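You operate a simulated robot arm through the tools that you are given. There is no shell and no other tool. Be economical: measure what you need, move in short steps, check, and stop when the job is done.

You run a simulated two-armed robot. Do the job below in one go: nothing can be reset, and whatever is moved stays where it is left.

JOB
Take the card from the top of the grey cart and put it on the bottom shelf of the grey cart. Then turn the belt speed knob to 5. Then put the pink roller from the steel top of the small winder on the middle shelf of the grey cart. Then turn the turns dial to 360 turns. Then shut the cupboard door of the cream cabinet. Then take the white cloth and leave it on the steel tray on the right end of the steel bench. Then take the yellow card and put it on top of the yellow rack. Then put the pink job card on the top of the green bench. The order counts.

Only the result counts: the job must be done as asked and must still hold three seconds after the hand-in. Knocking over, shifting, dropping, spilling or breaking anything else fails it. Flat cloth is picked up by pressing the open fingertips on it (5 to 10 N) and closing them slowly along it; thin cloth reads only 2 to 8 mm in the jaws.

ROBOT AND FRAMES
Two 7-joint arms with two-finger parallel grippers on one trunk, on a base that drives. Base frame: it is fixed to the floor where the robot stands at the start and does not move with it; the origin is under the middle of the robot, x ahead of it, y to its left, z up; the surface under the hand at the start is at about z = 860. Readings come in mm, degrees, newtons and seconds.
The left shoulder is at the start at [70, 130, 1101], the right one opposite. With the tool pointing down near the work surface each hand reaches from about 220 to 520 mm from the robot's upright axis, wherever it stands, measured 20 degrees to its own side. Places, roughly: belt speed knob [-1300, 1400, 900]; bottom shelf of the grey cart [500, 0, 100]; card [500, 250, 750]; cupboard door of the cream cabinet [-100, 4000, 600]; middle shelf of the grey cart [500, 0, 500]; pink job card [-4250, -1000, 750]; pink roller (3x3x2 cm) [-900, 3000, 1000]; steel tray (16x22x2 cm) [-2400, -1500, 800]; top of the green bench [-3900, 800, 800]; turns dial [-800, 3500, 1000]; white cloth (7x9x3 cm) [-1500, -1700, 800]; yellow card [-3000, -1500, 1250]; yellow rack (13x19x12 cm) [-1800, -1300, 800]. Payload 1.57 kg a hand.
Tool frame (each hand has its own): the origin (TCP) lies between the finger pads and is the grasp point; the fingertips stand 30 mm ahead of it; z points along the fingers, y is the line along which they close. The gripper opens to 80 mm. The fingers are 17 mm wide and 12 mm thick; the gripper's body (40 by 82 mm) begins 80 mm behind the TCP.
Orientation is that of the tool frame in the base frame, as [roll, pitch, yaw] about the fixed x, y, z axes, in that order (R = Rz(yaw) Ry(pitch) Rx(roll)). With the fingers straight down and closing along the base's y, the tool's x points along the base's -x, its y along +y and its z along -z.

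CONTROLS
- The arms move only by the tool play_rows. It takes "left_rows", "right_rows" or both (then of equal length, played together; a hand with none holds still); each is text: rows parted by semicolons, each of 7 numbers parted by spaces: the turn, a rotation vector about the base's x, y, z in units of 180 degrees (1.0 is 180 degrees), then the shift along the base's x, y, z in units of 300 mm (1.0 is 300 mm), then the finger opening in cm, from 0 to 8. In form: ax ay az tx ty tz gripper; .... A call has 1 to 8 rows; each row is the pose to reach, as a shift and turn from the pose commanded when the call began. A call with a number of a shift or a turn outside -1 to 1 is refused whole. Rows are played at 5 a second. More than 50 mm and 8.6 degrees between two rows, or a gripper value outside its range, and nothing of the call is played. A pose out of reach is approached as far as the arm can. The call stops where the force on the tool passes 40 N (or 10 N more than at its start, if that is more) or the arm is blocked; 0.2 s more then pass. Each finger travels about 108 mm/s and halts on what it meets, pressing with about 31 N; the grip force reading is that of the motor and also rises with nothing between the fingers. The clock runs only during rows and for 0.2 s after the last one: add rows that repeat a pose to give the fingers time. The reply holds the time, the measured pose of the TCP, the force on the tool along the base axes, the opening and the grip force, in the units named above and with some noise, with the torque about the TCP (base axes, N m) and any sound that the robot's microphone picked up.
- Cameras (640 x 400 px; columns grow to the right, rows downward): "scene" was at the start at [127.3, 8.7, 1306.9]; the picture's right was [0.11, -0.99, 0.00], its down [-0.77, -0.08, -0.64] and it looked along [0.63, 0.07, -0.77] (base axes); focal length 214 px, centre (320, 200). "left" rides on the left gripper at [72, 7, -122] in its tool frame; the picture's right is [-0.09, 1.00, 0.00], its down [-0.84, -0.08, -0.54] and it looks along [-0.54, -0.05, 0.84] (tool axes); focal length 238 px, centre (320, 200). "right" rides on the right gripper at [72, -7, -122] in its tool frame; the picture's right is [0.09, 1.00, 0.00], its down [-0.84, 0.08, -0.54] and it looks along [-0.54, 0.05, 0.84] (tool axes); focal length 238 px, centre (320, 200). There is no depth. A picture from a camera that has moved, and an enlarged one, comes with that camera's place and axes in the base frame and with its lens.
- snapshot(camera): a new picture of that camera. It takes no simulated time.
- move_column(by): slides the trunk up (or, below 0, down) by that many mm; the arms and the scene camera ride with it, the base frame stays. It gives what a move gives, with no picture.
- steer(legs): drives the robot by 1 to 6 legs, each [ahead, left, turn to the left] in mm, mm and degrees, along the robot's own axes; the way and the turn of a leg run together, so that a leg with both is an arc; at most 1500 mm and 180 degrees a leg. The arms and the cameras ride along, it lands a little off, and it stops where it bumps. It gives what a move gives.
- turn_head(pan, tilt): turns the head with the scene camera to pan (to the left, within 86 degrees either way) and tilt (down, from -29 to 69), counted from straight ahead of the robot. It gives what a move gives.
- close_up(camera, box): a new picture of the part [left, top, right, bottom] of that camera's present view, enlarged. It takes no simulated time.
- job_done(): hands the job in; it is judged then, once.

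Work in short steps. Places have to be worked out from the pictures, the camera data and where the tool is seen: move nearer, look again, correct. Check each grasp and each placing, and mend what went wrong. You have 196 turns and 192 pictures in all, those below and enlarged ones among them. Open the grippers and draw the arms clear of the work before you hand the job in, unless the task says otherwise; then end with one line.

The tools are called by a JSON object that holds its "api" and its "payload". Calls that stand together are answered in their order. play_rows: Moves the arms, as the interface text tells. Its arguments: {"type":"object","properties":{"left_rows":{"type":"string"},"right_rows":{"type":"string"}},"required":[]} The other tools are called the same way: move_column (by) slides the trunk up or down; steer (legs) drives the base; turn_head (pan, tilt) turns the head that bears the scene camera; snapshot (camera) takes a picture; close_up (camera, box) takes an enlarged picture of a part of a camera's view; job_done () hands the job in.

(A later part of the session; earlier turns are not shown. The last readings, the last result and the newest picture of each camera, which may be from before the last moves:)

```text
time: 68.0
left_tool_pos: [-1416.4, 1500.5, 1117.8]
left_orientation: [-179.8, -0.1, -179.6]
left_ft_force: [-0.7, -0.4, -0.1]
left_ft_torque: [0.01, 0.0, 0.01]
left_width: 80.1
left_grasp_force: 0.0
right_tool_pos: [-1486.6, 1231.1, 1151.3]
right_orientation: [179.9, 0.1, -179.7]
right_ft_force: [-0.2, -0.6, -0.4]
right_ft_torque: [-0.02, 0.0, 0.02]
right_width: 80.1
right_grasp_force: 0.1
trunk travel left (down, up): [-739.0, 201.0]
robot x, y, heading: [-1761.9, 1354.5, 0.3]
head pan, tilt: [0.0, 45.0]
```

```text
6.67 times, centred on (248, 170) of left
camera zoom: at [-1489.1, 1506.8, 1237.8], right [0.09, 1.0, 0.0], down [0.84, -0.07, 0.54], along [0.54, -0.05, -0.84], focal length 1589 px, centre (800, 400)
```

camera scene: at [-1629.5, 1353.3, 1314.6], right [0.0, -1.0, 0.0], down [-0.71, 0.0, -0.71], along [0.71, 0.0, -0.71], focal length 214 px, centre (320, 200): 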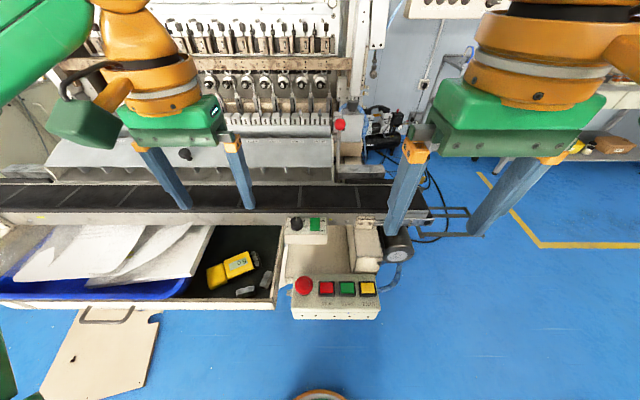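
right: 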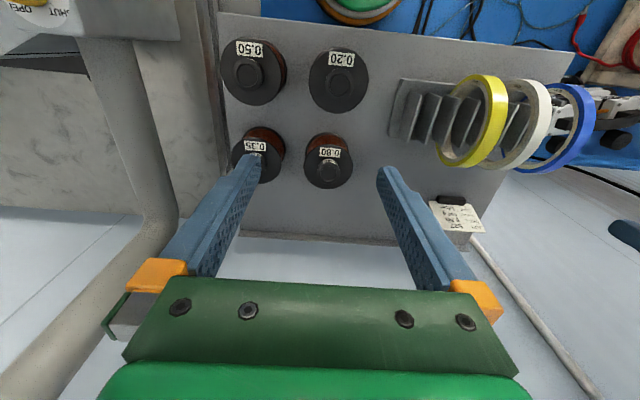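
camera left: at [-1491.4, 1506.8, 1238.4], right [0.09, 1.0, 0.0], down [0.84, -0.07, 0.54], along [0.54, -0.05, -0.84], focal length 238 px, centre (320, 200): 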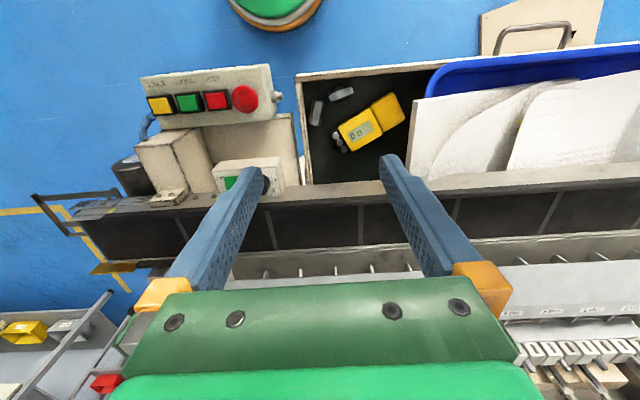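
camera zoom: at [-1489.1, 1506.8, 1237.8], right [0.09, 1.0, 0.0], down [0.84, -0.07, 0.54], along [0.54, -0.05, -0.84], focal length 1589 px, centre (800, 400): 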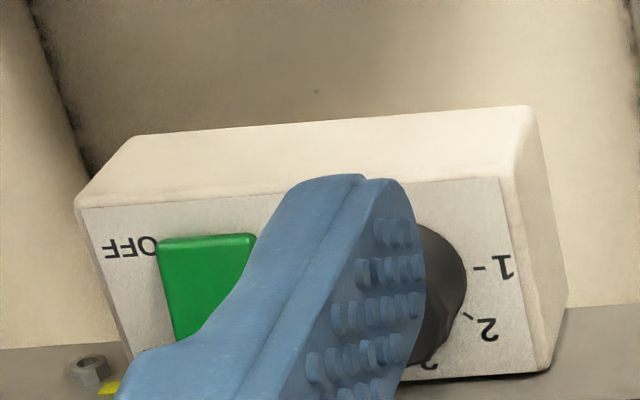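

The panel is horizontal, the knob points to 3 (away), and 5 is to the right (−y), so it needs a 90° clockwise turn. I bring the left hand over it to measure it accurately.

{"api": "play_rows", "payload": {"left_rows": "0 0 0 0.05 -0.12 0 8; 0 0 0 0.1 -0.25 0 6; 0 0 0 0.14 -0.31 0 4.5; 0 0 0 0.18 -0.31 -0.1 4.5; 0 0 0 0.18 -0.31 -0.15 4.5; 0 0 0 0.18 -0.31 -0.15 4.5"}}

{"api": "snapshot", "payload": {"camera": "left"}}

{"api": "snapshot", "payload": {"camera": "scene"}}

```text
time: 69.4
left_tool_pos: [-1363.5, 1405.5, 1069.8]
left_orientation: [-179.7, -0.1, -179.7]
left_ft_force: [0.1, -0.1, 0.1]
left_ft_torque: [-0.02, 0.0, 0.01]
left_width: 44.9
left_grasp_force: 0.0
right_tool_pos: [-1488.3, 1231.2, 1151.3]
right_orientation: [179.9, 0.1, -179.8]
right_ft_force: [0.4, 0.2, 0.9]
right_ft_torque: [0.02, 0.0, -0.01]
right_width: 80.1
right_grasp_force: 0.1
trunk travel left (down, up): [-739.0, 201.0]
robot x, y, heading: [-1760.9, 1351.3, 0.3]
head pan, tilt: [0.0, 45.0]
```

```text
158 pictures are left
camera left: at [-1435.8, 1412.1, 1190.9], right [0.08, 1.0, 0.0], down [0.84, -0.07, 0.54], along [0.54, -0.05, -0.84], focal length 238 px, centre (320, 200)
```

left: 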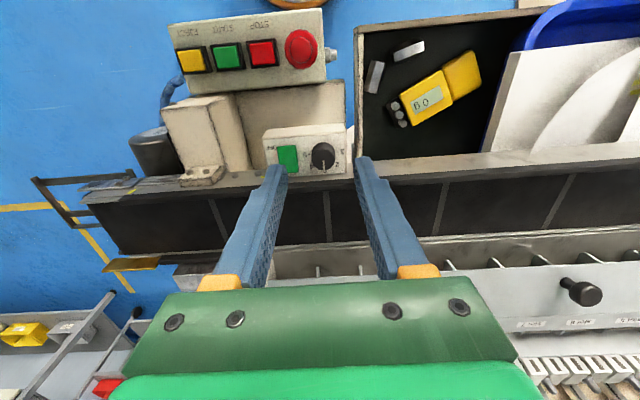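

```text
157 pictures are left
camera scene: at [-1630.6, 1353.0, 1314.6], right [0.0, -1.0, 0.0], down [-0.71, 0.0, -0.71], along [0.71, 0.0, -0.71], focal length 214 px, centre (320, 200)
```

scene: 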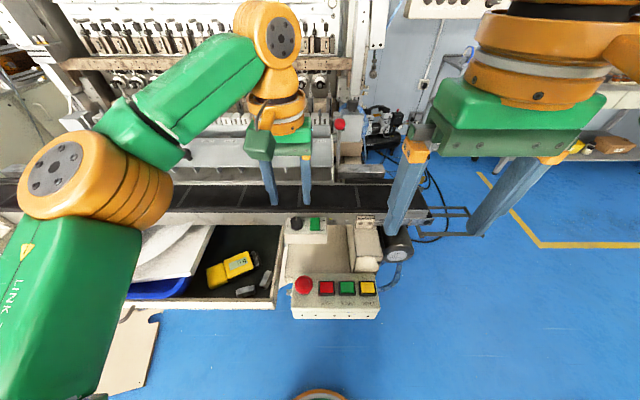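

{"api": "close_up", "payload": {"camera": "left", "box": [256, 110, 376, 185]}}

```text
5.33 times, centred on (316, 148) of left
camera zoom: at [-1435.8, 1412.1, 1190.9], right [0.08, 1.0, 0.0], down [0.84, -0.07, 0.54], along [0.54, -0.05, -0.84], focal length 1271 px, centre (341, 480)
```

zoom: 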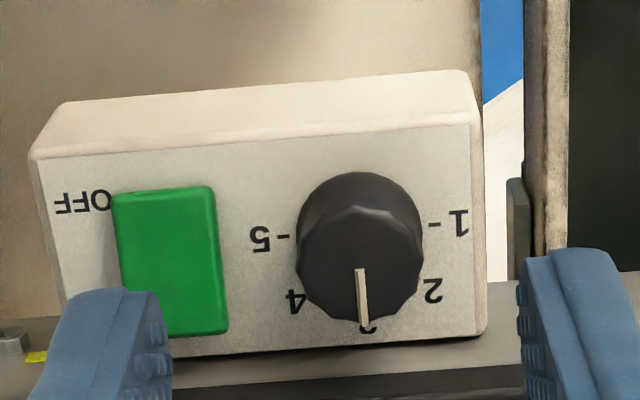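

The knob's top centre is about [-1337, 1405, 958], its panel z≈935, diameter ≈25 mm. I go above it with the hand turned +45° about z.

{"api": "play_rows", "payload": {"left_rows": "0 0 0.042 0.02 0 0 4.5; 0 0 0.084 0.04 0 0 4.5; 0 0 0.126 0.06 0 -0.05 4.5; 0 0 0.168 0.08 0 -0.1 4.5; 0 0 0.21 0.088 0 -0.15 4.5; 0 0 0.25 0.088 0 -0.2 4.5; 0 0 0.25 0.088 0 -0.2 4.5"}}

{"api": "snapshot", "payload": {"camera": "left"}}

{"api": "close_up", "payload": {"camera": "scene", "box": [265, 185, 345, 245]}}

```text
time: 71.0
left_tool_pos: [-1335.2, 1405.9, 1010.0]
left_orientation: [-179.9, -0.1, -134.4]
left_ft_force: [1.0, -0.7, -0.1]
left_ft_torque: [0.01, -0.01, -0.01]
left_width: 44.8
left_grasp_force: 0.1
right_tool_pos: [-1486.4, 1230.3, 1151.3]
right_orientation: [179.9, 0.2, -179.8]
right_ft_force: [0.3, 0.6, 0.1]
right_ft_torque: [-0.04, 0.02, 0.01]
right_width: 79.9
right_grasp_force: 0.0
trunk travel left (down, up): [-739.0, 201.0]
robot x, y, heading: [-1763.1, 1348.0, 0.1]
head pan, tilt: [0.0, 45.0]
```

```text
155 pictures are left
camera left: at [-1392.1, 1360.4, 1130.9], right [-0.65, 0.76, 0.0], down [0.64, 0.55, 0.54], along [0.42, 0.35, -0.84], focal length 238 px, centre (320, 200)
```

left: 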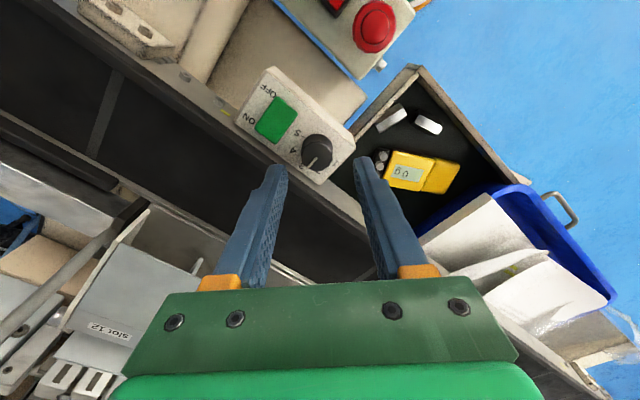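

```text
6.67 times, centred on (305, 215) of scene
camera zoom: at [-1630.0, 1353.2, 1314.5], right [0.0, -1.0, 0.0], down [-0.71, 0.0, -0.71], along [0.71, 0.0, -0.71], focal length 1430 px, centre (420, 100)
```

zoom: 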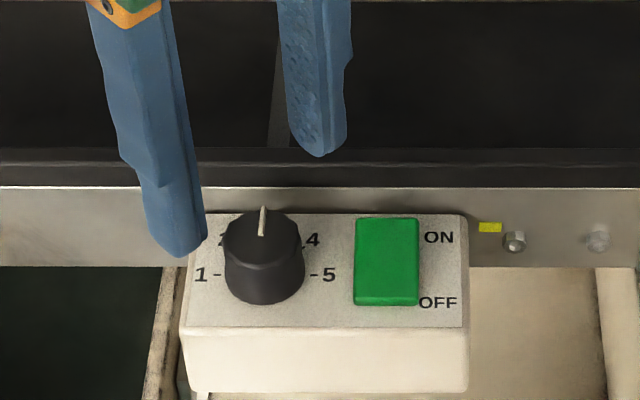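

Alignment is within 3 mm. I descend 35 mm and close on the knob.

{"api": "play_rows", "payload": {"left_rows": "0 0 0 -0.01 -0.01 -0.05 4.5; 0 0 0 -0.01 -0.01 -0.09 4.5; 0 0 0 -0.01 -0.01 -0.117 4.5; 0 0 0 -0.01 -0.01 -0.117 4.5; 0 0 0 -0.01 -0.01 -0.117 3; 0 0 0 -0.01 -0.01 -0.117 2; 0 0 0 -0.01 -0.01 -0.117 2"}}

{"api": "close_up", "payload": {"camera": "scene", "box": [265, 185, 345, 245]}}

```text
time: 72.6
left_tool_pos: [-1337.6, 1401.6, 975.1]
left_orientation: [-179.8, -0.1, -134.7]
left_ft_force: [5.6, -4.3, 3.0]
left_ft_torque: [-0.21, -0.18, -0.05]
left_width: 26.6
left_grasp_force: 3.7
right_tool_pos: [-1483.7, 1229.3, 1150.0]
right_orientation: [179.8, 0.1, -180.0]
right_ft_force: [-0.6, -0.1, 0.1]
right_ft_torque: [0.04, 0.0, -0.04]
right_width: 80.1
right_grasp_force: 0.1
trunk travel left (down, up): [-739.0, 201.0]
robot x, y, heading: [-1765.9, 1356.2, 0.1]
head pan, tilt: [0.0, 45.0]
```

```text
6.67 times, centred on (305, 215) of scene
camera zoom: at [-1627.6, 1350.9, 1314.3], right [0.0, -1.0, 0.0], down [-0.71, 0.0, -0.71], along [0.71, 0.0, -0.71], focal length 1430 px, centre (420, 100)
```

zoom: 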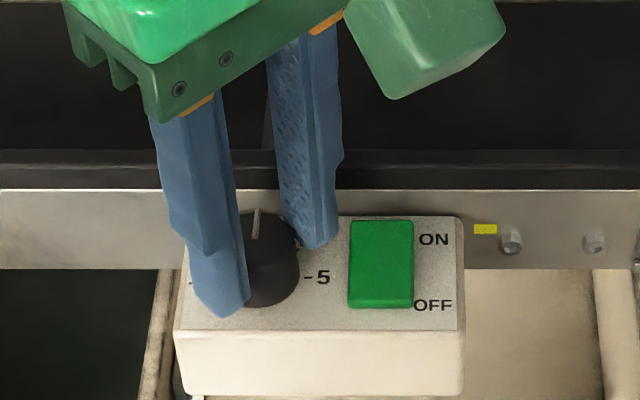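

The knob is gripped at 26.6 mm. I rotate −48° first.

{"api": "play_rows", "payload": {"left_rows": "0 0 0 0 0 0 2; 0 0 -0.045 0 0 0 2; 0 0 -0.09 0 0 0 2; 0 0 -0.135 0 0 0 2; 0 0 -0.18 0 0 0 2; 0 0 -0.225 0 0 0 2; 0 0 -0.27 0 0 0 2"}}

{"api": "close_up", "payload": {"camera": "scene", "box": [265, 185, 345, 245]}}

```text
time: 74.2
left_tool_pos: [-1338.7, 1405.0, 973.3]
left_orientation: [-179.8, -0.4, 176.7]
left_ft_force: [-7.9, 5.1, -25.5]
left_ft_torque: [0.09, 0.11, 0.0]
left_width: 25.2
left_grasp_force: 36.5
right_tool_pos: [-1484.6, 1233.8, 1150.6]
right_orientation: [-179.9, 0.0, -179.9]
right_ft_force: [-0.6, -0.2, -0.2]
right_ft_torque: [0.0, 0.02, 0.01]
right_width: 80.3
right_grasp_force: 0.0
trunk travel left (down, up): [-739.0, 201.0]
robot x, y, heading: [-1764.9, 1353.5, 0.2]
head pan, tilt: [0.0, 45.0]
```

```text
6.67 times, centred on (305, 215) of scene
camera zoom: at [-1627.5, 1356.1, 1313.9], right [0.0, -1.0, 0.0], down [-0.71, 0.0, -0.71], along [0.71, 0.0, -0.71], focal length 1430 px, centre (420, 100)
```

zoom: 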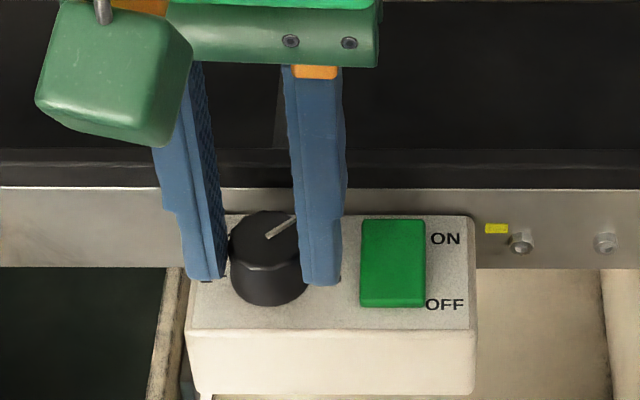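

The pointer has turned about 48°. I turn a further 41.5°.

{"api": "play_rows", "payload": {"left_rows": "0 0 -0.045 0 0 -0.004 2; 0 0 -0.09 0 0 -0.004 2; 0 0 -0.135 0 0 -0.004 2; 0 0 -0.18 0 0 -0.004 2; 0 0 -0.23 0 0 -0.004 2; 0 0 -0.23 0 0 -0.004 2"}}

{"api": "close_up", "payload": {"camera": "scene", "box": [265, 185, 345, 245]}}

```text
refused: row 5 steps farther than a row can; nothing moved
```

```text
6.67 times, centred on (305, 215) of scene
camera zoom: at [-1627.5, 1356.1, 1313.9], right [0.0, -1.0, 0.0], down [-0.71, 0.0, -0.71], along [0.71, 0.0, -0.71], focal length 1430 px, centre (420, 100)
```

zoom: 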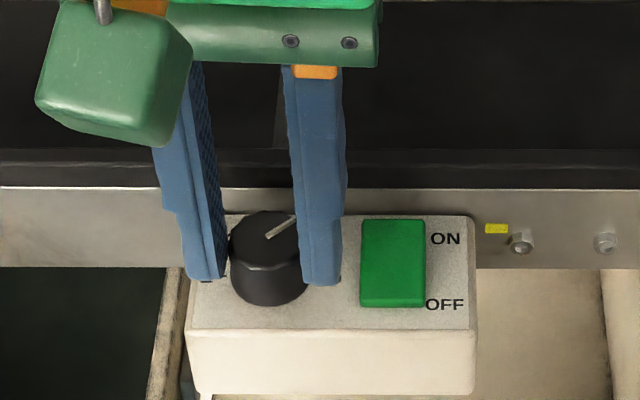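

One step was too large; I resend with even steps.

{"api": "play_rows", "payload": {"left_rows": "0 0 -0.046 0 0 -0.004 2; 0 0 -0.092 0 0 -0.004 2; 0 0 -0.138 0 0 -0.004 2; 0 0 -0.184 0 0 -0.004 2; 0 0 -0.23 0 0 -0.004 2; 0 0 -0.23 0 0 -0.004 2"}}

{"api": "close_up", "payload": {"camera": "scene", "box": [265, 185, 345, 245]}}

```text
time: 75.6
left_tool_pos: [-1337.2, 1410.8, 975.8]
left_orientation: [-179.7, 0.3, 135.4]
left_ft_force: [15.3, 22.4, 23.6]
left_ft_torque: [1.3, -0.09, 0.15]
left_width: 25.2
left_grasp_force: 36.5
right_tool_pos: [-1486.0, 1238.4, 1152.8]
right_orientation: [-179.6, -0.1, -179.8]
right_ft_force: [-0.2, 0.1, 0.3]
right_ft_torque: [0.05, 0.01, 0.01]
right_width: 80.1
right_grasp_force: 0.1
trunk travel left (down, up): [-739.0, 201.0]
robot x, y, heading: [-1762.4, 1357.6, 0.2]
head pan, tilt: [0.0, 45.0]
```

```text
6.67 times, centred on (305, 215) of scene
camera zoom: at [-1628.0, 1362.9, 1314.7], right [0.0, -1.0, 0.01], down [-0.71, -0.01, -0.71], along [0.71, 0.0, -0.71], focal length 1430 px, centre (420, 100)
```

zoom: 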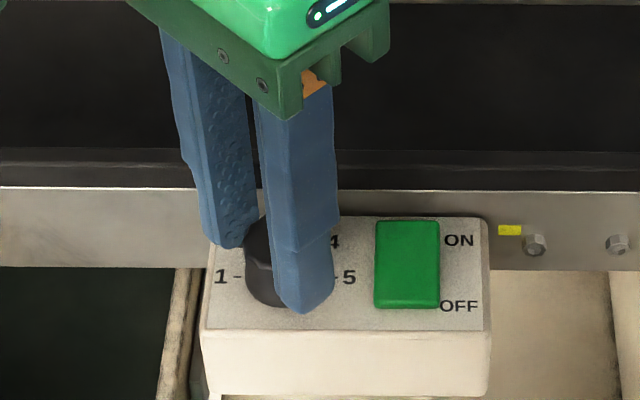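

Forces rose at the end (likely the knob's stop). I open the fingers and lift to check the pointer.

{"api": "play_rows", "payload": {"left_rows": "0 0 0 0 0 0 3; 0 0 0 0 0 0 4.5; 0 0 0 0 0 0.05 4.5; 0 0 0 0 0 0.15 4.5; 0 0 0 -0.1 0.05 0.28 4.5"}}

{"api": "close_up", "payload": {"camera": "scene", "box": [265, 185, 345, 245]}}

```text
refused: row 5 steps farther than a row can; nothing moved
```

```text
6.67 times, centred on (305, 215) of scene
camera zoom: at [-1628.0, 1362.9, 1314.7], right [0.0, -1.0, 0.01], down [-0.71, -0.01, -0.71], along [0.71, 0.0, -0.71], focal length 1430 px, centre (420, 100)
```

zoom: 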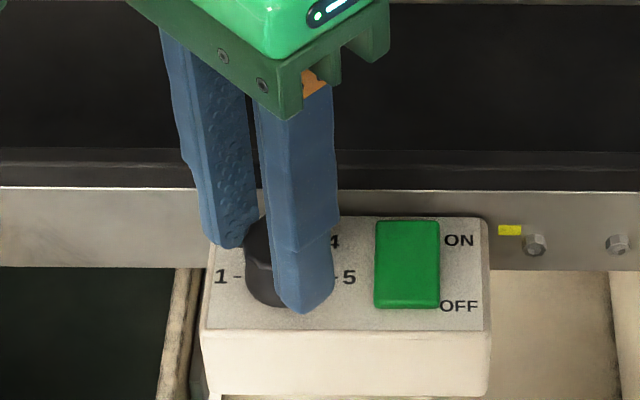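

The last step was too long; I resend with smaller steps.

{"api": "play_rows", "payload": {"left_rows": "0 0 0 0 0 0 3; 0 0 0 0 0 0 4.5; 0 0 0 0 0 0 4.5; 0 0 0 0 0 0.07 4.5; 0 0 0 0 0 0.2 4.5; 0 0 0 0 0 0.33 4.5; 0 0 0 -0.1 0.1 0.33 4.5"}}

{"api": "close_up", "payload": {"camera": "scene", "box": [265, 185, 345, 245]}}

```text
time: 77.2
left_tool_pos: [-1373.1, 1436.9, 1072.0]
left_orientation: [-179.6, 0.0, 135.4]
left_ft_force: [-0.2, 0.2, -0.1]
left_ft_torque: [-0.03, -0.05, 0.0]
left_width: 45.1
left_grasp_force: 0.1
right_tool_pos: [-1488.7, 1234.7, 1152.7]
right_orientation: [-179.9, 0.0, -179.9]
right_ft_force: [0.6, 0.6, 0.3]
right_ft_torque: [-0.06, 0.0, -0.01]
right_width: 80.1
right_grasp_force: 0.0
trunk travel left (down, up): [-739.0, 201.0]
robot x, y, heading: [-1763.5, 1350.8, 0.4]
head pan, tilt: [0.0, 45.0]
```

```text
6.67 times, centred on (305, 215) of scene
camera zoom: at [-1630.6, 1357.1, 1314.6], right [0.0, -1.0, 0.0], down [-0.71, 0.0, -0.71], along [0.71, 0.0, -0.71], focal length 1430 px, centre (420, 100)
```

zoom: 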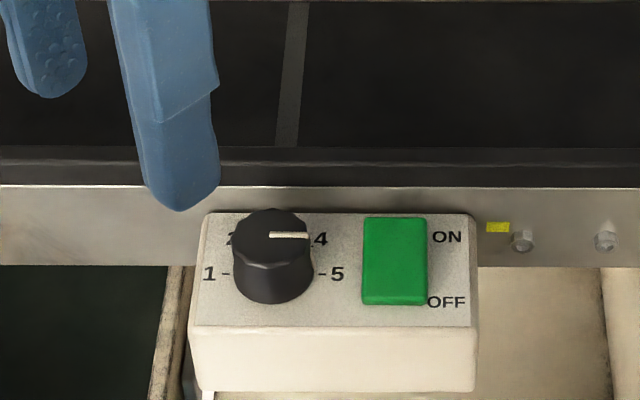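

The pointer now points exactly to the 5. I restore the left hand's yaw, back away, and look ahead-left toward the winder.

{"api": "play_rows", "payload": {"left_rows": "0 0 0.042 -0.05 0.02 0.05 8; 0 0 0.084 -0.1 0.04 0.1 8; 0 0 0.126 -0.15 0.06 0.15 8; 0 0 0.168 -0.2 0.08 0.15 8; 0 0 0.21 -0.22 0.1 0.15 8; 0 0 0.248 -0.22 0.1 0.15 8"}}

{"api": "steer", "payload": {"legs": [[-350, 0, 0]]}}

{"api": "turn_head", "payload": {"pan": 50, "tilt": 20}}

{"api": "snapshot", "payload": {"camera": "scene"}}

```text
time: 78.6
left_tool_pos: [-1436.5, 1463.5, 1120.3]
left_orientation: [-179.8, -0.1, -179.8]
left_ft_force: [0.5, 0.3, -0.4]
left_ft_torque: [0.03, 0.0, -0.03]
left_width: 80.0
left_grasp_force: 0.1
right_tool_pos: [-1486.2, 1229.5, 1151.8]
right_orientation: [179.9, 0.1, -179.8]
right_ft_force: [-0.2, 0.4, 0.2]
right_ft_torque: [0.01, 0.0, -0.01]
right_width: 80.1
right_grasp_force: 0.0
trunk travel left (down, up): [-739.0, 201.0]
robot x, y, heading: [-1763.1, 1355.3, 0.1]
head pan, tilt: [0.0, 45.0]
```

```text
time: 80.9
left_tool_pos: [-1779.5, 1462.2, 1119.2]
left_orientation: [-179.8, -0.2, 180.0]
left_ft_force: [0.6, 0.1, 0.4]
left_ft_torque: [-0.02, 0.03, -0.02]
left_width: 80.1
left_grasp_force: 0.0
right_tool_pos: [-1831.0, 1229.8, 1151.3]
right_orientation: [180.0, 0.0, -179.9]
right_ft_force: [0.5, 0.5, -0.5]
right_ft_torque: [0.0, 0.0, 0.0]
right_width: 80.0
right_grasp_force: 0.1
trunk travel left (down, up): [-739.0, 201.0]
robot x, y, heading: [-2106.4, 1353.8, 0.4]
head pan, tilt: [0.0, 45.0]
```

```text
time: 82.1
left_tool_pos: [-1781.7, 1462.6, 1120.2]
left_orientation: [-179.8, -0.1, -180.0]
left_ft_force: [-0.3, 0.3, 0.0]
left_ft_torque: [0.0, 0.02, 0.0]
left_width: 79.9
left_grasp_force: 0.1
right_tool_pos: [-1831.8, 1228.8, 1152.5]
right_orientation: [179.9, 0.0, -180.0]
right_ft_force: [0.0, 0.1, 0.2]
right_ft_torque: [0.0, -0.02, 0.02]
right_width: 79.9
right_grasp_force: 0.1
trunk travel left (down, up): [-739.0, 201.0]
robot x, y, heading: [-2107.0, 1355.5, 0.0]
head pan, tilt: [50.0, 20.0]
```

```text
147 pictures are left
camera scene: at [-1996.4, 1423.4, 1353.2], right [0.77, -0.64, 0.0], down [-0.22, -0.26, -0.94], along [0.6, 0.72, -0.34], focal length 214 px, centre (320, 200)
```

scene: 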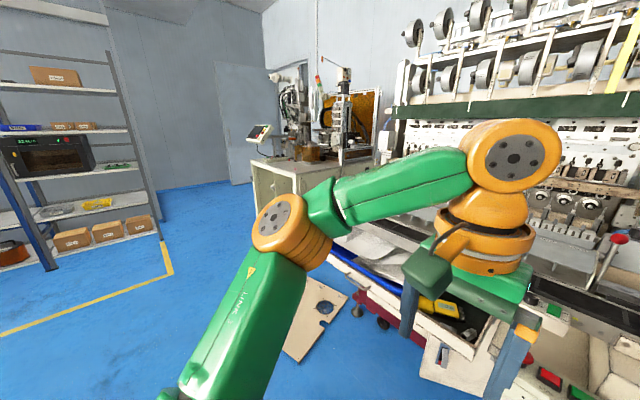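

The small winder on its cream cabinet is visible further left. I slide left 1500 mm along the machine.

{"api": "steer", "payload": {"legs": [[0, 1500, 0]]}}

{"api": "turn_head", "payload": {"pan": 15, "tilt": 20}}

{"api": "snapshot", "payload": {"camera": "scene"}}

```text
time: 89.3
left_tool_pos: [-1774.2, 2919.7, 1121.8]
left_orientation: [-179.8, 0.0, 179.3]
left_ft_force: [-0.6, 0.3, 0.3]
left_ft_torque: [0.01, -0.02, -0.02]
left_width: 80.0
left_grasp_force: 0.1
right_tool_pos: [-1828.3, 2687.1, 1151.2]
right_orientation: [179.9, 0.1, 179.5]
right_ft_force: [-0.1, 0.0, -0.3]
right_ft_torque: [0.0, 0.0, 0.02]
right_width: 79.9
right_grasp_force: 0.0
trunk travel left (down, up): [-739.0, 201.0]
robot x, y, heading: [-2100.4, 2814.8, -0.8]
head pan, tilt: [50.0, 20.0]
```

```text
time: 90.3
left_tool_pos: [-1772.6, 2918.5, 1120.3]
left_orientation: [-179.8, -0.1, 179.4]
left_ft_force: [0.0, -0.3, -0.2]
left_ft_torque: [0.04, -0.02, -0.01]
left_width: 79.8
left_grasp_force: 0.1
right_tool_pos: [-1829.2, 2686.9, 1151.3]
right_orientation: [179.9, 0.0, 179.4]
right_ft_force: [0.6, 0.1, -0.2]
right_ft_torque: [-0.03, 0.01, 0.03]
right_width: 80.0
right_grasp_force: 0.0
trunk travel left (down, up): [-739.0, 201.0]
robot x, y, heading: [-2100.8, 2810.4, -0.7]
head pan, tilt: [15.0, 20.0]
```

```text
146 pictures are left
camera scene: at [-1960.4, 2836.2, 1353.2], right [0.25, -0.97, 0.0], down [-0.33, -0.09, -0.94], along [0.91, 0.23, -0.34], focal length 214 px, centre (320, 200)
```

scene: 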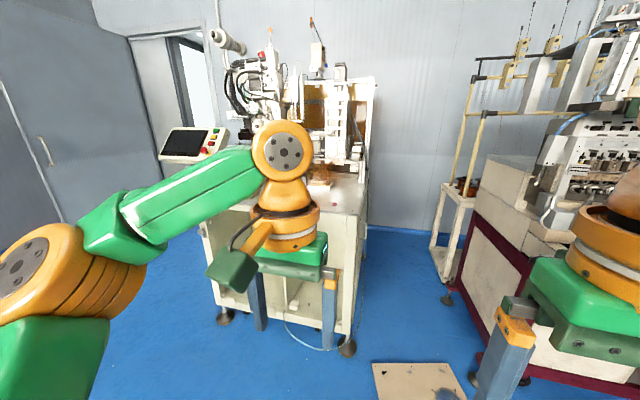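

The winder stands on a cabinet with front at x≈-990, y 2900–3760. I move left 350 mm and ahead 300 mm to see the roller and dial.

{"api": "steer", "payload": {"legs": [[250, 400, 0.7]]}}

{"api": "turn_head", "payload": {"pan": 0, "tilt": 25}}

{"api": "snapshot", "payload": {"camera": "scene"}}

```text
time: 93.1
left_tool_pos: [-1531.4, 3312.3, 1121.0]
left_orientation: [-179.8, -0.1, 179.8]
left_ft_force: [-0.7, -0.3, 0.3]
left_ft_torque: [0.01, 0.0, 0.01]
left_width: 80.0
left_grasp_force: 0.1
right_tool_pos: [-1584.0, 3078.7, 1151.7]
right_orientation: [179.8, 0.0, 179.9]
right_ft_force: [0.4, -0.3, 0.5]
right_ft_torque: [0.0, -0.01, -0.02]
right_width: 80.0
right_grasp_force: 0.0
trunk travel left (down, up): [-739.0, 201.0]
robot x, y, heading: [-1860.4, 3200.0, 0.0]
head pan, tilt: [15.0, 20.0]
```

```text
time: 93.9
left_tool_pos: [-1532.0, 3313.4, 1121.1]
left_orientation: [-179.7, 0.0, 179.8]
left_ft_force: [0.0, -0.6, -0.3]
left_ft_torque: [-0.01, -0.02, -0.02]
left_width: 79.8
left_grasp_force: 0.0
right_tool_pos: [-1583.3, 3080.3, 1151.7]
right_orientation: [179.9, 0.1, 179.9]
right_ft_force: [-0.6, -0.2, -0.4]
right_ft_torque: [0.02, -0.01, 0.0]
right_width: 79.7
right_grasp_force: 0.1
trunk travel left (down, up): [-739.0, 201.0]
robot x, y, heading: [-1853.7, 3200.2, -0.1]
head pan, tilt: [0.0, 25.0]
```

```text
145 pictures are left
camera scene: at [-1714.8, 3203.2, 1345.1], right [0.0, -1.0, 0.0], down [-0.42, 0.0, -0.91], along [0.91, 0.0, -0.42], focal length 214 px, centre (320, 200)
```

scene: 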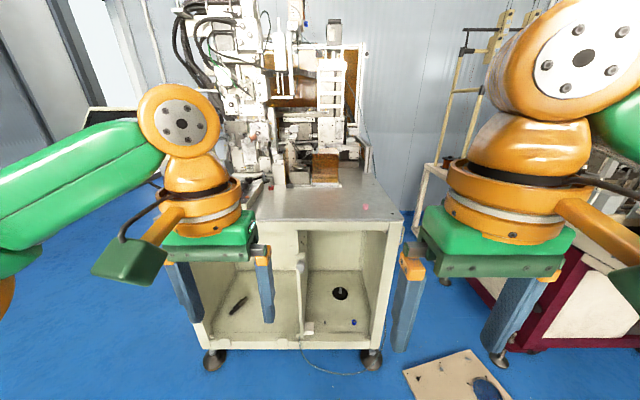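

I enlarge the winder's top.

{"api": "close_up", "payload": {"camera": "scene", "box": [220, 100, 400, 230]}}

{"api": "turn_head", "payload": {"pan": 35, "tilt": 10}}

{"api": "snapshot", "payload": {"camera": "scene"}}

```text
3.08 times, centred on (310, 165) of scene
camera zoom: at [-1714.8, 3203.2, 1345.1], right [0.0, -1.0, 0.0], down [-0.42, 0.0, -0.91], along [0.91, 0.0, -0.42], focal length 660 px, centre (351, 308)
```

zoom: 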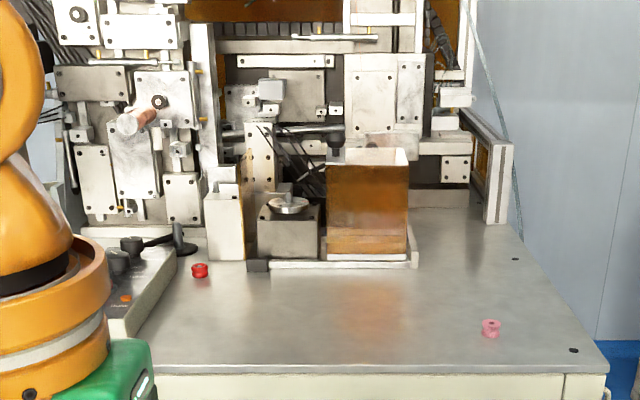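

```text
time: 94.9
left_tool_pos: [-1530.6, 3311.9, 1120.5]
left_orientation: [-179.8, -0.1, 179.8]
left_ft_force: [-0.4, 0.6, -0.2]
left_ft_torque: [-0.02, 0.0, -0.01]
left_width: 80.4
left_grasp_force: 0.1
right_tool_pos: [-1582.8, 3079.6, 1150.8]
right_orientation: [179.9, 0.2, 179.9]
right_ft_force: [-0.2, -0.5, 0.2]
right_ft_torque: [0.0, 0.01, 0.04]
right_width: 79.8
right_grasp_force: 0.1
trunk travel left (down, up): [-739.0, 201.0]
robot x, y, heading: [-1857.1, 3201.5, -0.0]
head pan, tilt: [35.0, 10.0]
```

```text
143 pictures are left
camera scene: at [-1730.8, 3256.0, 1369.5], right [0.57, -0.82, 0.0], down [-0.14, -0.1, -0.98], along [0.81, 0.56, -0.17], focal length 214 px, centre (320, 200)
```

scene: 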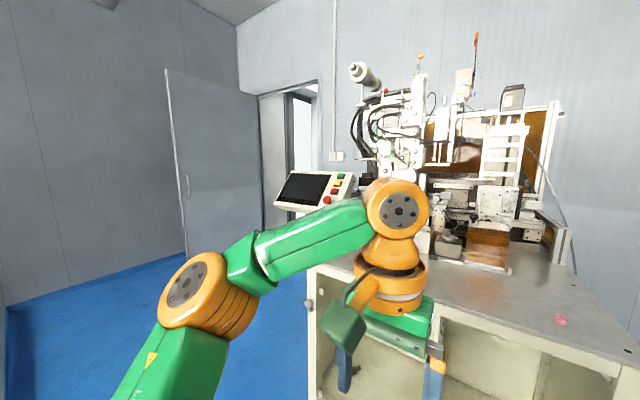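

The pink roller is at about [-905, 3013, 940]. I drive up to the winder so the right hand can reach it.

{"api": "steer", "payload": {"legs": [[460, -40, 0]]}}

{"api": "turn_head", "payload": {"pan": -5, "tilt": 40}}

{"api": "snapshot", "payload": {"camera": "scene"}}

{"api": "snapshot", "payload": {"camera": "right"}}

```text
time: 97.7
left_tool_pos: [-1066.3, 3274.7, 1120.1]
left_orientation: [-179.9, 0.0, -180.0]
left_ft_force: [0.1, 0.4, 0.4]
left_ft_torque: [0.03, -0.02, 0.02]
left_width: 80.0
left_grasp_force: 0.1
right_tool_pos: [-1117.1, 3042.1, 1152.1]
right_orientation: [179.9, 0.1, -179.8]
right_ft_force: [-0.4, 0.0, 0.6]
right_ft_torque: [0.0, -0.03, 0.01]
right_width: 80.2
right_grasp_force: 0.1
trunk travel left (down, up): [-739.0, 201.0]
robot x, y, heading: [-1390.5, 3165.0, 0.3]
head pan, tilt: [35.0, 10.0]
```

```text
time: 98.7
left_tool_pos: [-1065.0, 3275.0, 1120.6]
left_orientation: [-179.8, -0.1, -179.9]
left_ft_force: [0.1, 0.3, 0.1]
left_ft_torque: [0.01, 0.0, -0.04]
left_width: 80.1
left_grasp_force: 0.1
right_tool_pos: [-1115.8, 3042.3, 1151.2]
right_orientation: [179.9, 0.1, -179.8]
right_ft_force: [-0.7, 0.8, -0.3]
right_ft_torque: [0.01, 0.02, 0.05]
right_width: 79.9
right_grasp_force: 0.1
trunk travel left (down, up): [-739.0, 201.0]
robot x, y, heading: [-1390.6, 3164.2, 0.3]
head pan, tilt: [-5.0, 40.0]
```

```text
142 pictures are left
camera scene: at [-1255.5, 3157.5, 1321.9], right [-0.08, -1.0, 0.0], down [-0.64, 0.05, -0.77], along [0.76, -0.06, -0.64], focal length 214 px, centre (320, 200)
```

scene: 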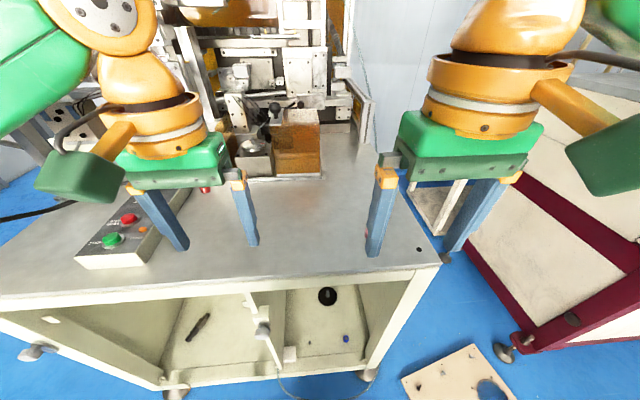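

```text
141 pictures are left
camera right: at [-1187.6, 3036.2, 1273.6], right [-0.1, 1.0, 0.0], down [0.84, 0.08, 0.54], along [0.54, 0.05, -0.84], focal length 238 px, centre (320, 200)
```

right: 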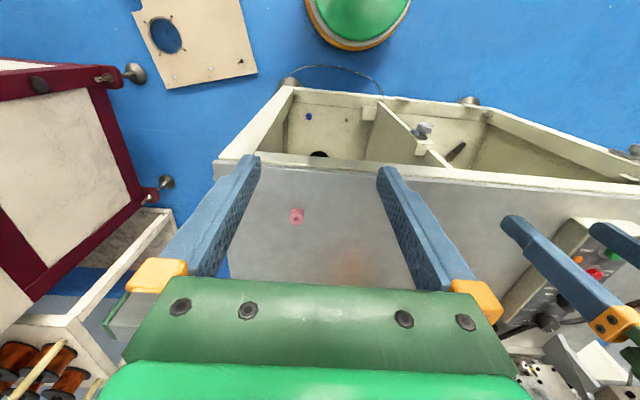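

Triangulation gives the roller at [-956, 3022, ~968] with the steel top near z 958. I move the right hand above it.

{"api": "play_rows", "payload": {"right_rows": "0 0 0 0.12 -0.02 -0.05 8; 0 0 0 0.25 -0.03 -0.1 8; 0 0 0 0.37 -0.05 -0.17 8; 0 0 0 0.48 -0.06 -0.25 8; 0 0 0 0.5 -0.067 -0.3 7; 0 0 0 0.5 -0.067 -0.3 6"}}

{"api": "snapshot", "payload": {"camera": "right"}}

{"api": "snapshot", "payload": {"camera": "scene"}}

```text
time: 100.1
left_tool_pos: [-1064.7, 3275.3, 1120.1]
left_orientation: [-179.9, -0.1, -179.9]
left_ft_force: [-0.3, -0.2, 0.2]
left_ft_torque: [-0.01, 0.0, -0.02]
left_width: 80.0
left_grasp_force: 0.1
right_tool_pos: [-965.3, 3023.8, 1062.0]
right_orientation: [179.9, 0.2, -179.7]
right_ft_force: [-0.4, 0.3, -0.5]
right_ft_torque: [0.02, -0.02, 0.02]
right_width: 60.0
right_grasp_force: 0.1
trunk travel left (down, up): [-739.0, 201.0]
robot x, y, heading: [-1389.8, 3163.6, 0.4]
head pan, tilt: [-5.0, 40.0]
```

```text
140 pictures are left
camera right: at [-1037.0, 3018.2, 1182.9], right [-0.1, 1.0, 0.0], down [0.84, 0.08, 0.54], along [0.54, 0.05, -0.84], focal length 238 px, centre (320, 200)
```

right: 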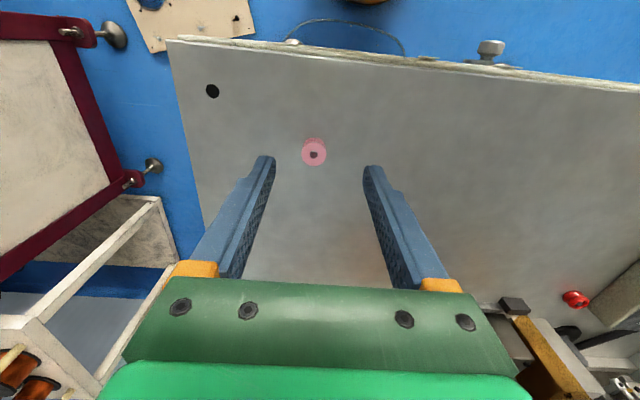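

```text
139 pictures are left
camera scene: at [-1255.7, 3157.3, 1321.8], right [-0.08, -1.0, 0.0], down [-0.64, 0.05, -0.77], along [0.76, -0.06, -0.64], focal length 214 px, centre (320, 200)
```

scene: 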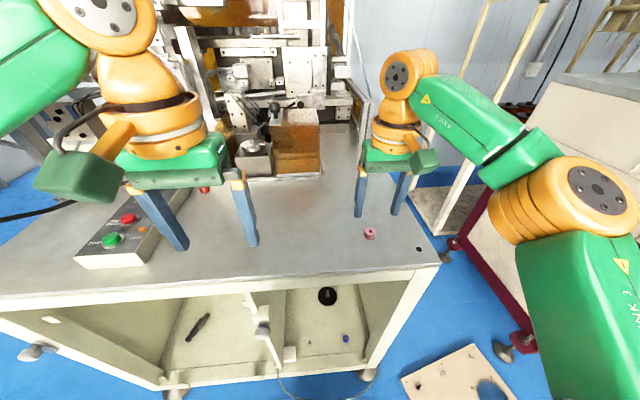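

Roller refined to [-944, 3020], top z≈954–960. I go down to TCP z≈990 and look once more.

{"api": "play_rows", "payload": {"right_rows": "0 0 0 0.035 -0.006 -0.08 6; 0 0 0 0.07 -0.012 -0.17 6; 0 0 0 0.07 -0.012 -0.24 6; 0 0 0 0.07 -0.012 -0.24 6"}}

{"api": "snapshot", "payload": {"camera": "right"}}

{"api": "close_up", "payload": {"camera": "scene", "box": [330, 200, 426, 260]}}

```text
time: 101.1
left_tool_pos: [-1064.4, 3274.7, 1120.6]
left_orientation: [-179.8, -0.2, -180.0]
left_ft_force: [0.6, 0.1, -0.9]
left_ft_torque: [0.0, -0.03, 0.01]
left_width: 79.7
left_grasp_force: 0.0
right_tool_pos: [-944.6, 3018.7, 988.2]
right_orientation: [179.8, 0.1, -179.8]
right_ft_force: [-0.9, -0.4, -0.8]
right_ft_torque: [-0.01, 0.01, -0.02]
right_width: 60.2
right_grasp_force: 0.1
trunk travel left (down, up): [-739.0, 201.0]
robot x, y, heading: [-1387.5, 3163.0, 0.6]
head pan, tilt: [-5.0, 40.0]
```

```text
138 pictures are left
camera right: at [-1015.9, 3012.4, 1110.9], right [-0.1, 1.0, 0.0], down [0.84, 0.08, 0.54], along [0.54, 0.05, -0.84], focal length 238 px, centre (320, 200)
```

right: 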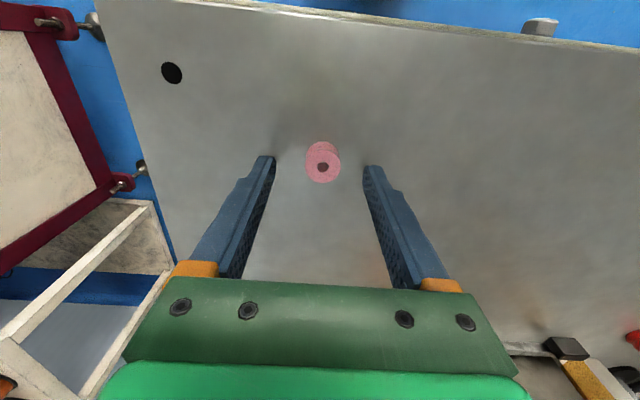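

```text
6.67 times, centred on (378, 230) of scene
camera zoom: at [-1255.5, 3157.3, 1321.8], right [-0.08, -1.0, 0.0], down [-0.64, 0.05, -0.77], along [0.76, -0.06, -0.64], focal length 1430 px, centre (-67, 0)
```

zoom: 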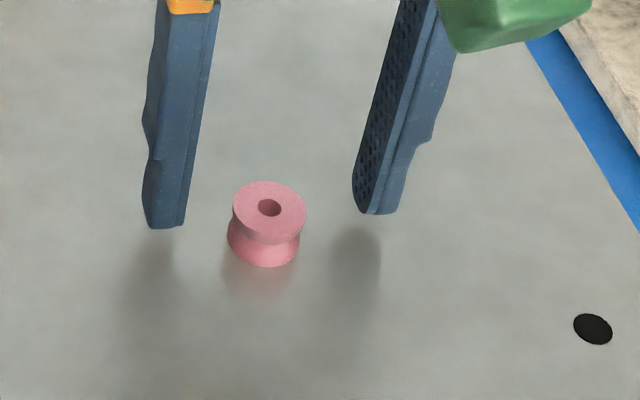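

I zoom the right camera to fix the roller's offset relative to the fingertips.

{"api": "close_up", "payload": {"camera": "right", "box": [256, 120, 384, 200]}}

```text
5.00 times, centred on (320, 160) of right
camera zoom: at [-1015.9, 3012.4, 1110.9], right [-0.1, 1.0, 0.0], down [0.84, 0.08, 0.54], along [0.54, 0.05, -0.84], focal length 1192 px, centre (320, 400)
```

zoom: 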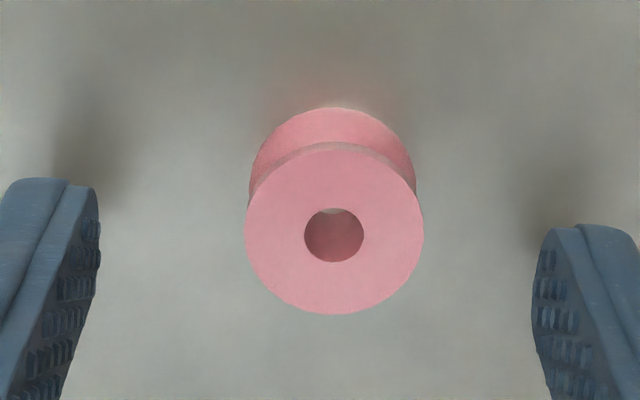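

Roller: centre [-953, 3020], top z≈971, table≈951, diameter ≈23 mm. I shift −8 mm in x, lower 4 mm and close.

{"api": "play_rows", "payload": {"right_rows": "0 0 0 -0.027 0.004 0 6; 0 0 0 -0.027 0.004 -0.012 6; 0 0 0 -0.027 0.004 -0.012 4; 0 0 0 -0.027 0.004 -0.012 2.5; 0 0 0 -0.027 0.004 -0.012 1.5; 0 0 0 -0.027 0.004 -0.012 1.5"}}

{"api": "snapshot", "payload": {"camera": "right"}}

```text
time: 102.5
left_tool_pos: [-1065.3, 3275.0, 1120.7]
left_orientation: [-179.7, -0.1, -179.9]
left_ft_force: [0.8, 0.1, 0.3]
left_ft_torque: [0.01, -0.01, -0.02]
left_width: 80.2
left_grasp_force: 0.1
right_tool_pos: [-952.1, 3019.7, 986.1]
right_orientation: [179.9, 0.1, -179.8]
right_ft_force: [0.1, 0.0, 0.6]
right_ft_torque: [-0.02, 0.03, 0.0]
right_width: 21.7
right_grasp_force: 31.3
trunk travel left (down, up): [-739.0, 201.0]
robot x, y, heading: [-1392.9, 3162.7, 0.3]
head pan, tilt: [-5.0, 40.0]
```

```text
135 pictures are left
camera right: at [-1024.3, 3014.0, 1108.4], right [-0.1, 1.0, 0.0], down [0.84, 0.08, 0.54], along [0.54, 0.05, -0.84], focal length 238 px, centre (320, 200)
```

right: 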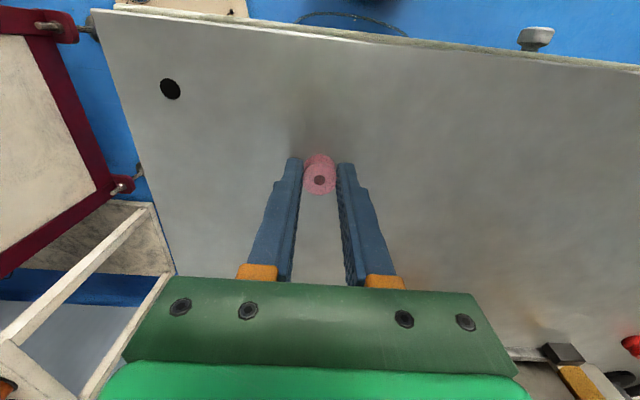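

Gripped. Since the shelf must be entered with a tilted hand, I'll re-grip the roller here with the hand tilted 40° so it stays upright: open, tilt, close.

{"api": "play_rows", "payload": {"right_rows": "0 0 0 0 0 0.003 4.5; 0 0 0 0 0 0.003 4.5; 0 -0.0445 0 -0.01 0 0.005 4.5; 0 -0.089 0 -0.025 0 0.005 4.5; 0 -0.1335 0 -0.04 0 0.003 4.5; 0 -0.178 0 -0.055 0 0 4.5; 0 -0.222 0 -0.062 0 -0.01 4.5; 0 -0.222 0 -0.062 0 -0.01 4.5"}}

{"api": "snapshot", "payload": {"camera": "right"}}

{"api": "close_up", "payload": {"camera": "scene", "box": [330, 200, 426, 260]}}

```text
time: 104.3
left_tool_pos: [-1064.9, 3275.4, 1120.1]
left_orientation: [-179.6, -0.1, -179.9]
left_ft_force: [0.4, 0.5, -0.2]
left_ft_torque: [0.03, 0.03, -0.01]
left_width: 79.5
left_grasp_force: 0.0
right_tool_pos: [-971.0, 3017.7, 983.1]
right_orientation: [180.0, 40.1, -179.7]
right_ft_force: [0.5, 0.8, 0.3]
right_ft_torque: [-0.02, 0.01, -0.02]
right_width: 45.2
right_grasp_force: 0.1
trunk travel left (down, up): [-739.0, 201.0]
robot x, y, heading: [-1391.2, 3164.6, 0.2]
head pan, tilt: [-5.0, 40.0]
```

```text
134 pictures are left
camera right: at [-1104.6, 3012.9, 1030.0], right [-0.07, 1.0, -0.06], down [0.29, 0.08, 0.95], along [0.95, 0.05, -0.29], focal length 238 px, centre (320, 200)
```

right: 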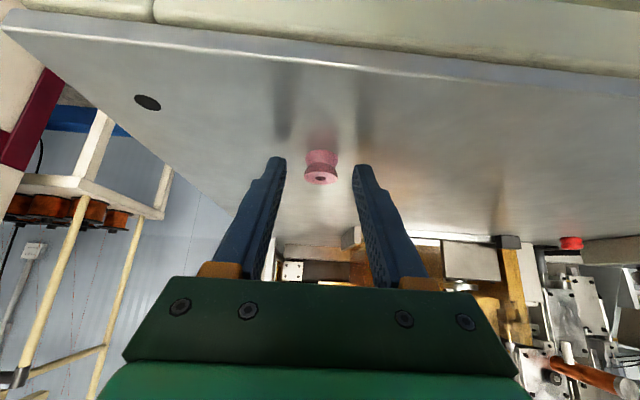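

```text
6.67 times, centred on (378, 230) of scene
camera zoom: at [-1255.1, 3157.5, 1321.8], right [-0.08, -1.0, 0.0], down [-0.64, 0.05, -0.77], along [0.76, -0.06, -0.64], focal length 1430 px, centre (-67, 0)
```

zoom: 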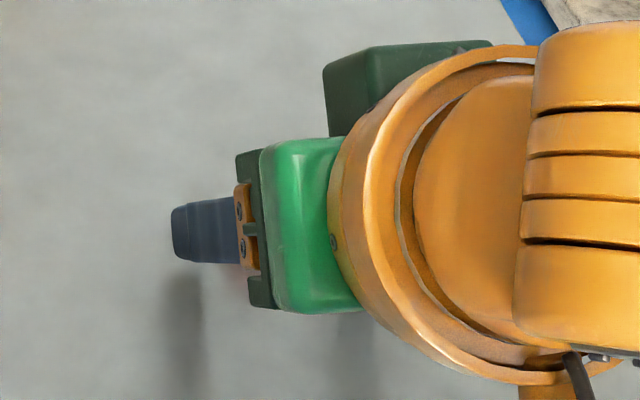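

The roller sits right between the tilted fingertips. I close and lift.

{"api": "play_rows", "payload": {"right_rows": "0 0 0 0 0.007 0 3; 0 0 0 0 0.007 0 1.5; 0 0 0 0 0.007 0 1.5; 0 0 0 0 0.007 0.1 1.5; 0 0 0 0 0.007 0.23 1.5; 0 0 0 -0.1 0.007 0.33 1.5; 0 0 0 -0.22 0.007 0.43 1.5; 0 0 0 -0.37 0.007 0.5 1.5"}}

{"api": "snapshot", "payload": {"camera": "right"}}

{"api": "snapshot", "payload": {"camera": "left"}}

```text
time: 106.1
left_tool_pos: [-1067.5, 3274.7, 1121.5]
left_orientation: [-179.8, 0.0, -179.9]
left_ft_force: [0.2, -0.6, 0.0]
left_ft_torque: [0.03, -0.01, -0.02]
left_width: 79.9
left_grasp_force: 0.0
right_tool_pos: [-1081.2, 3023.2, 1134.0]
right_orientation: [-179.8, 40.2, -179.6]
right_ft_force: [-0.2, 0.1, -0.6]
right_ft_torque: [0.01, 0.0, 0.0]
right_width: 14.9
right_grasp_force: 0.1
trunk travel left (down, up): [-739.0, 201.0]
robot x, y, heading: [-1394.6, 3166.2, 0.3]
head pan, tilt: [-5.0, 40.0]
```

```text
132 pictures are left
camera right: at [-1215.5, 3016.5, 1180.7], right [-0.07, 1.0, -0.06], down [0.29, 0.08, 0.95], along [0.95, 0.05, -0.29], focal length 238 px, centre (320, 200)
```

right: 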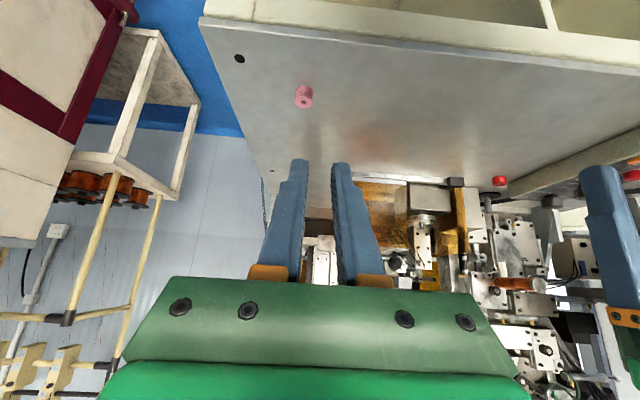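

```text
131 pictures are left
camera left: at [-1139.1, 3282.6, 1241.7], right [0.09, 1.0, 0.0], down [0.84, -0.07, 0.54], along [0.54, -0.05, -0.84], focal length 238 px, centre (320, 200)
```

left: 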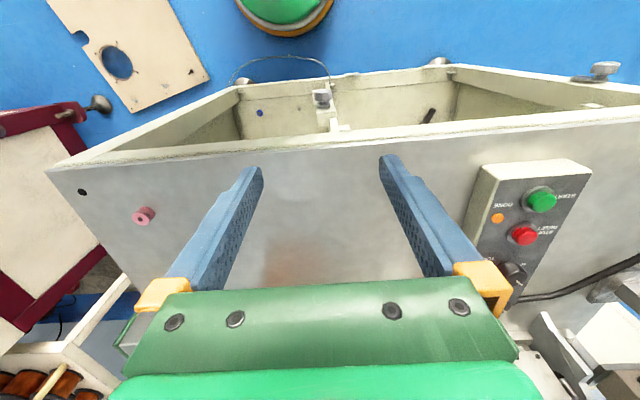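

The grip missed: the roller still stands, now near [-955, 3002]. I open, set the tilt to 30°, hover above it and measure again.

{"api": "play_rows", "payload": {"right_rows": "0 0.02 0 0.05 -0.02 -0.03 5; 0 0.04 0 0.15 -0.04 -0.08 5; 0 0.055 0 0.25 -0.06 -0.15 5; 0 0.055 0 0.35 -0.07 -0.23 5; 0 0.055 0 0.387 -0.07 -0.31 5; 0 0.055 0 0.387 -0.07 -0.31 5"}}

{"api": "close_up", "payload": {"camera": "right", "box": [224, 60, 416, 180]}}

{"api": "snapshot", "payload": {"camera": "left"}}

```text
time: 107.5
left_tool_pos: [-1063.9, 3275.2, 1119.5]
left_orientation: [-179.8, -0.2, -179.9]
left_ft_force: [-0.4, -0.3, 0.9]
left_ft_torque: [0.0, 0.01, 0.0]
left_width: 79.9
left_grasp_force: 0.1
right_tool_pos: [-964.3, 2999.8, 1040.0]
right_orientation: [-179.8, 30.2, -179.7]
right_ft_force: [-0.3, 0.6, 0.5]
right_ft_torque: [0.0, 0.02, 0.03]
right_width: 50.0
right_grasp_force: 0.1
trunk travel left (down, up): [-739.0, 201.0]
robot x, y, heading: [-1392.2, 3163.9, 0.5]
head pan, tilt: [-5.0, 40.0]
```

```text
3.33 times, centred on (320, 120) of right
camera zoom: at [-1087.2, 2993.5, 1108.6], right [-0.08, 1.0, -0.05], down [0.45, 0.08, 0.89], along [0.89, 0.05, -0.46], focal length 794 px, centre (320, 467)
```

zoom: 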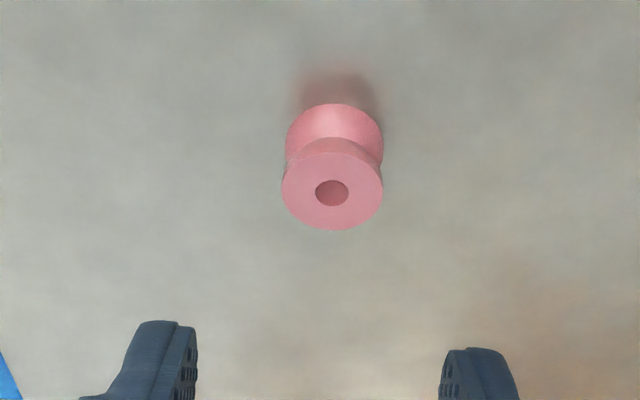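

```text
129 pictures are left
camera left: at [-1137.1, 3282.6, 1241.2], right [0.09, 1.0, 0.0], down [0.84, -0.07, 0.54], along [0.54, -0.05, -0.84], focal length 238 px, centre (320, 200)
```

left: 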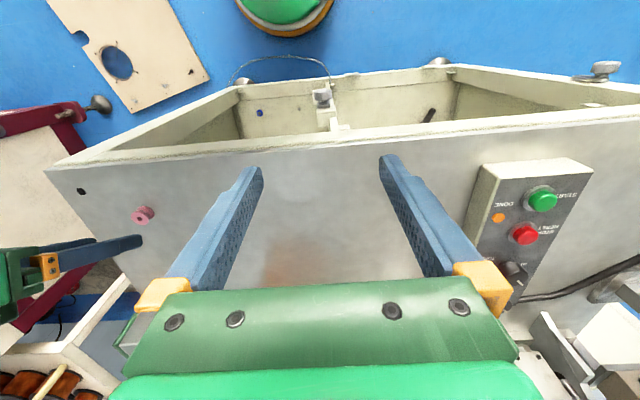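

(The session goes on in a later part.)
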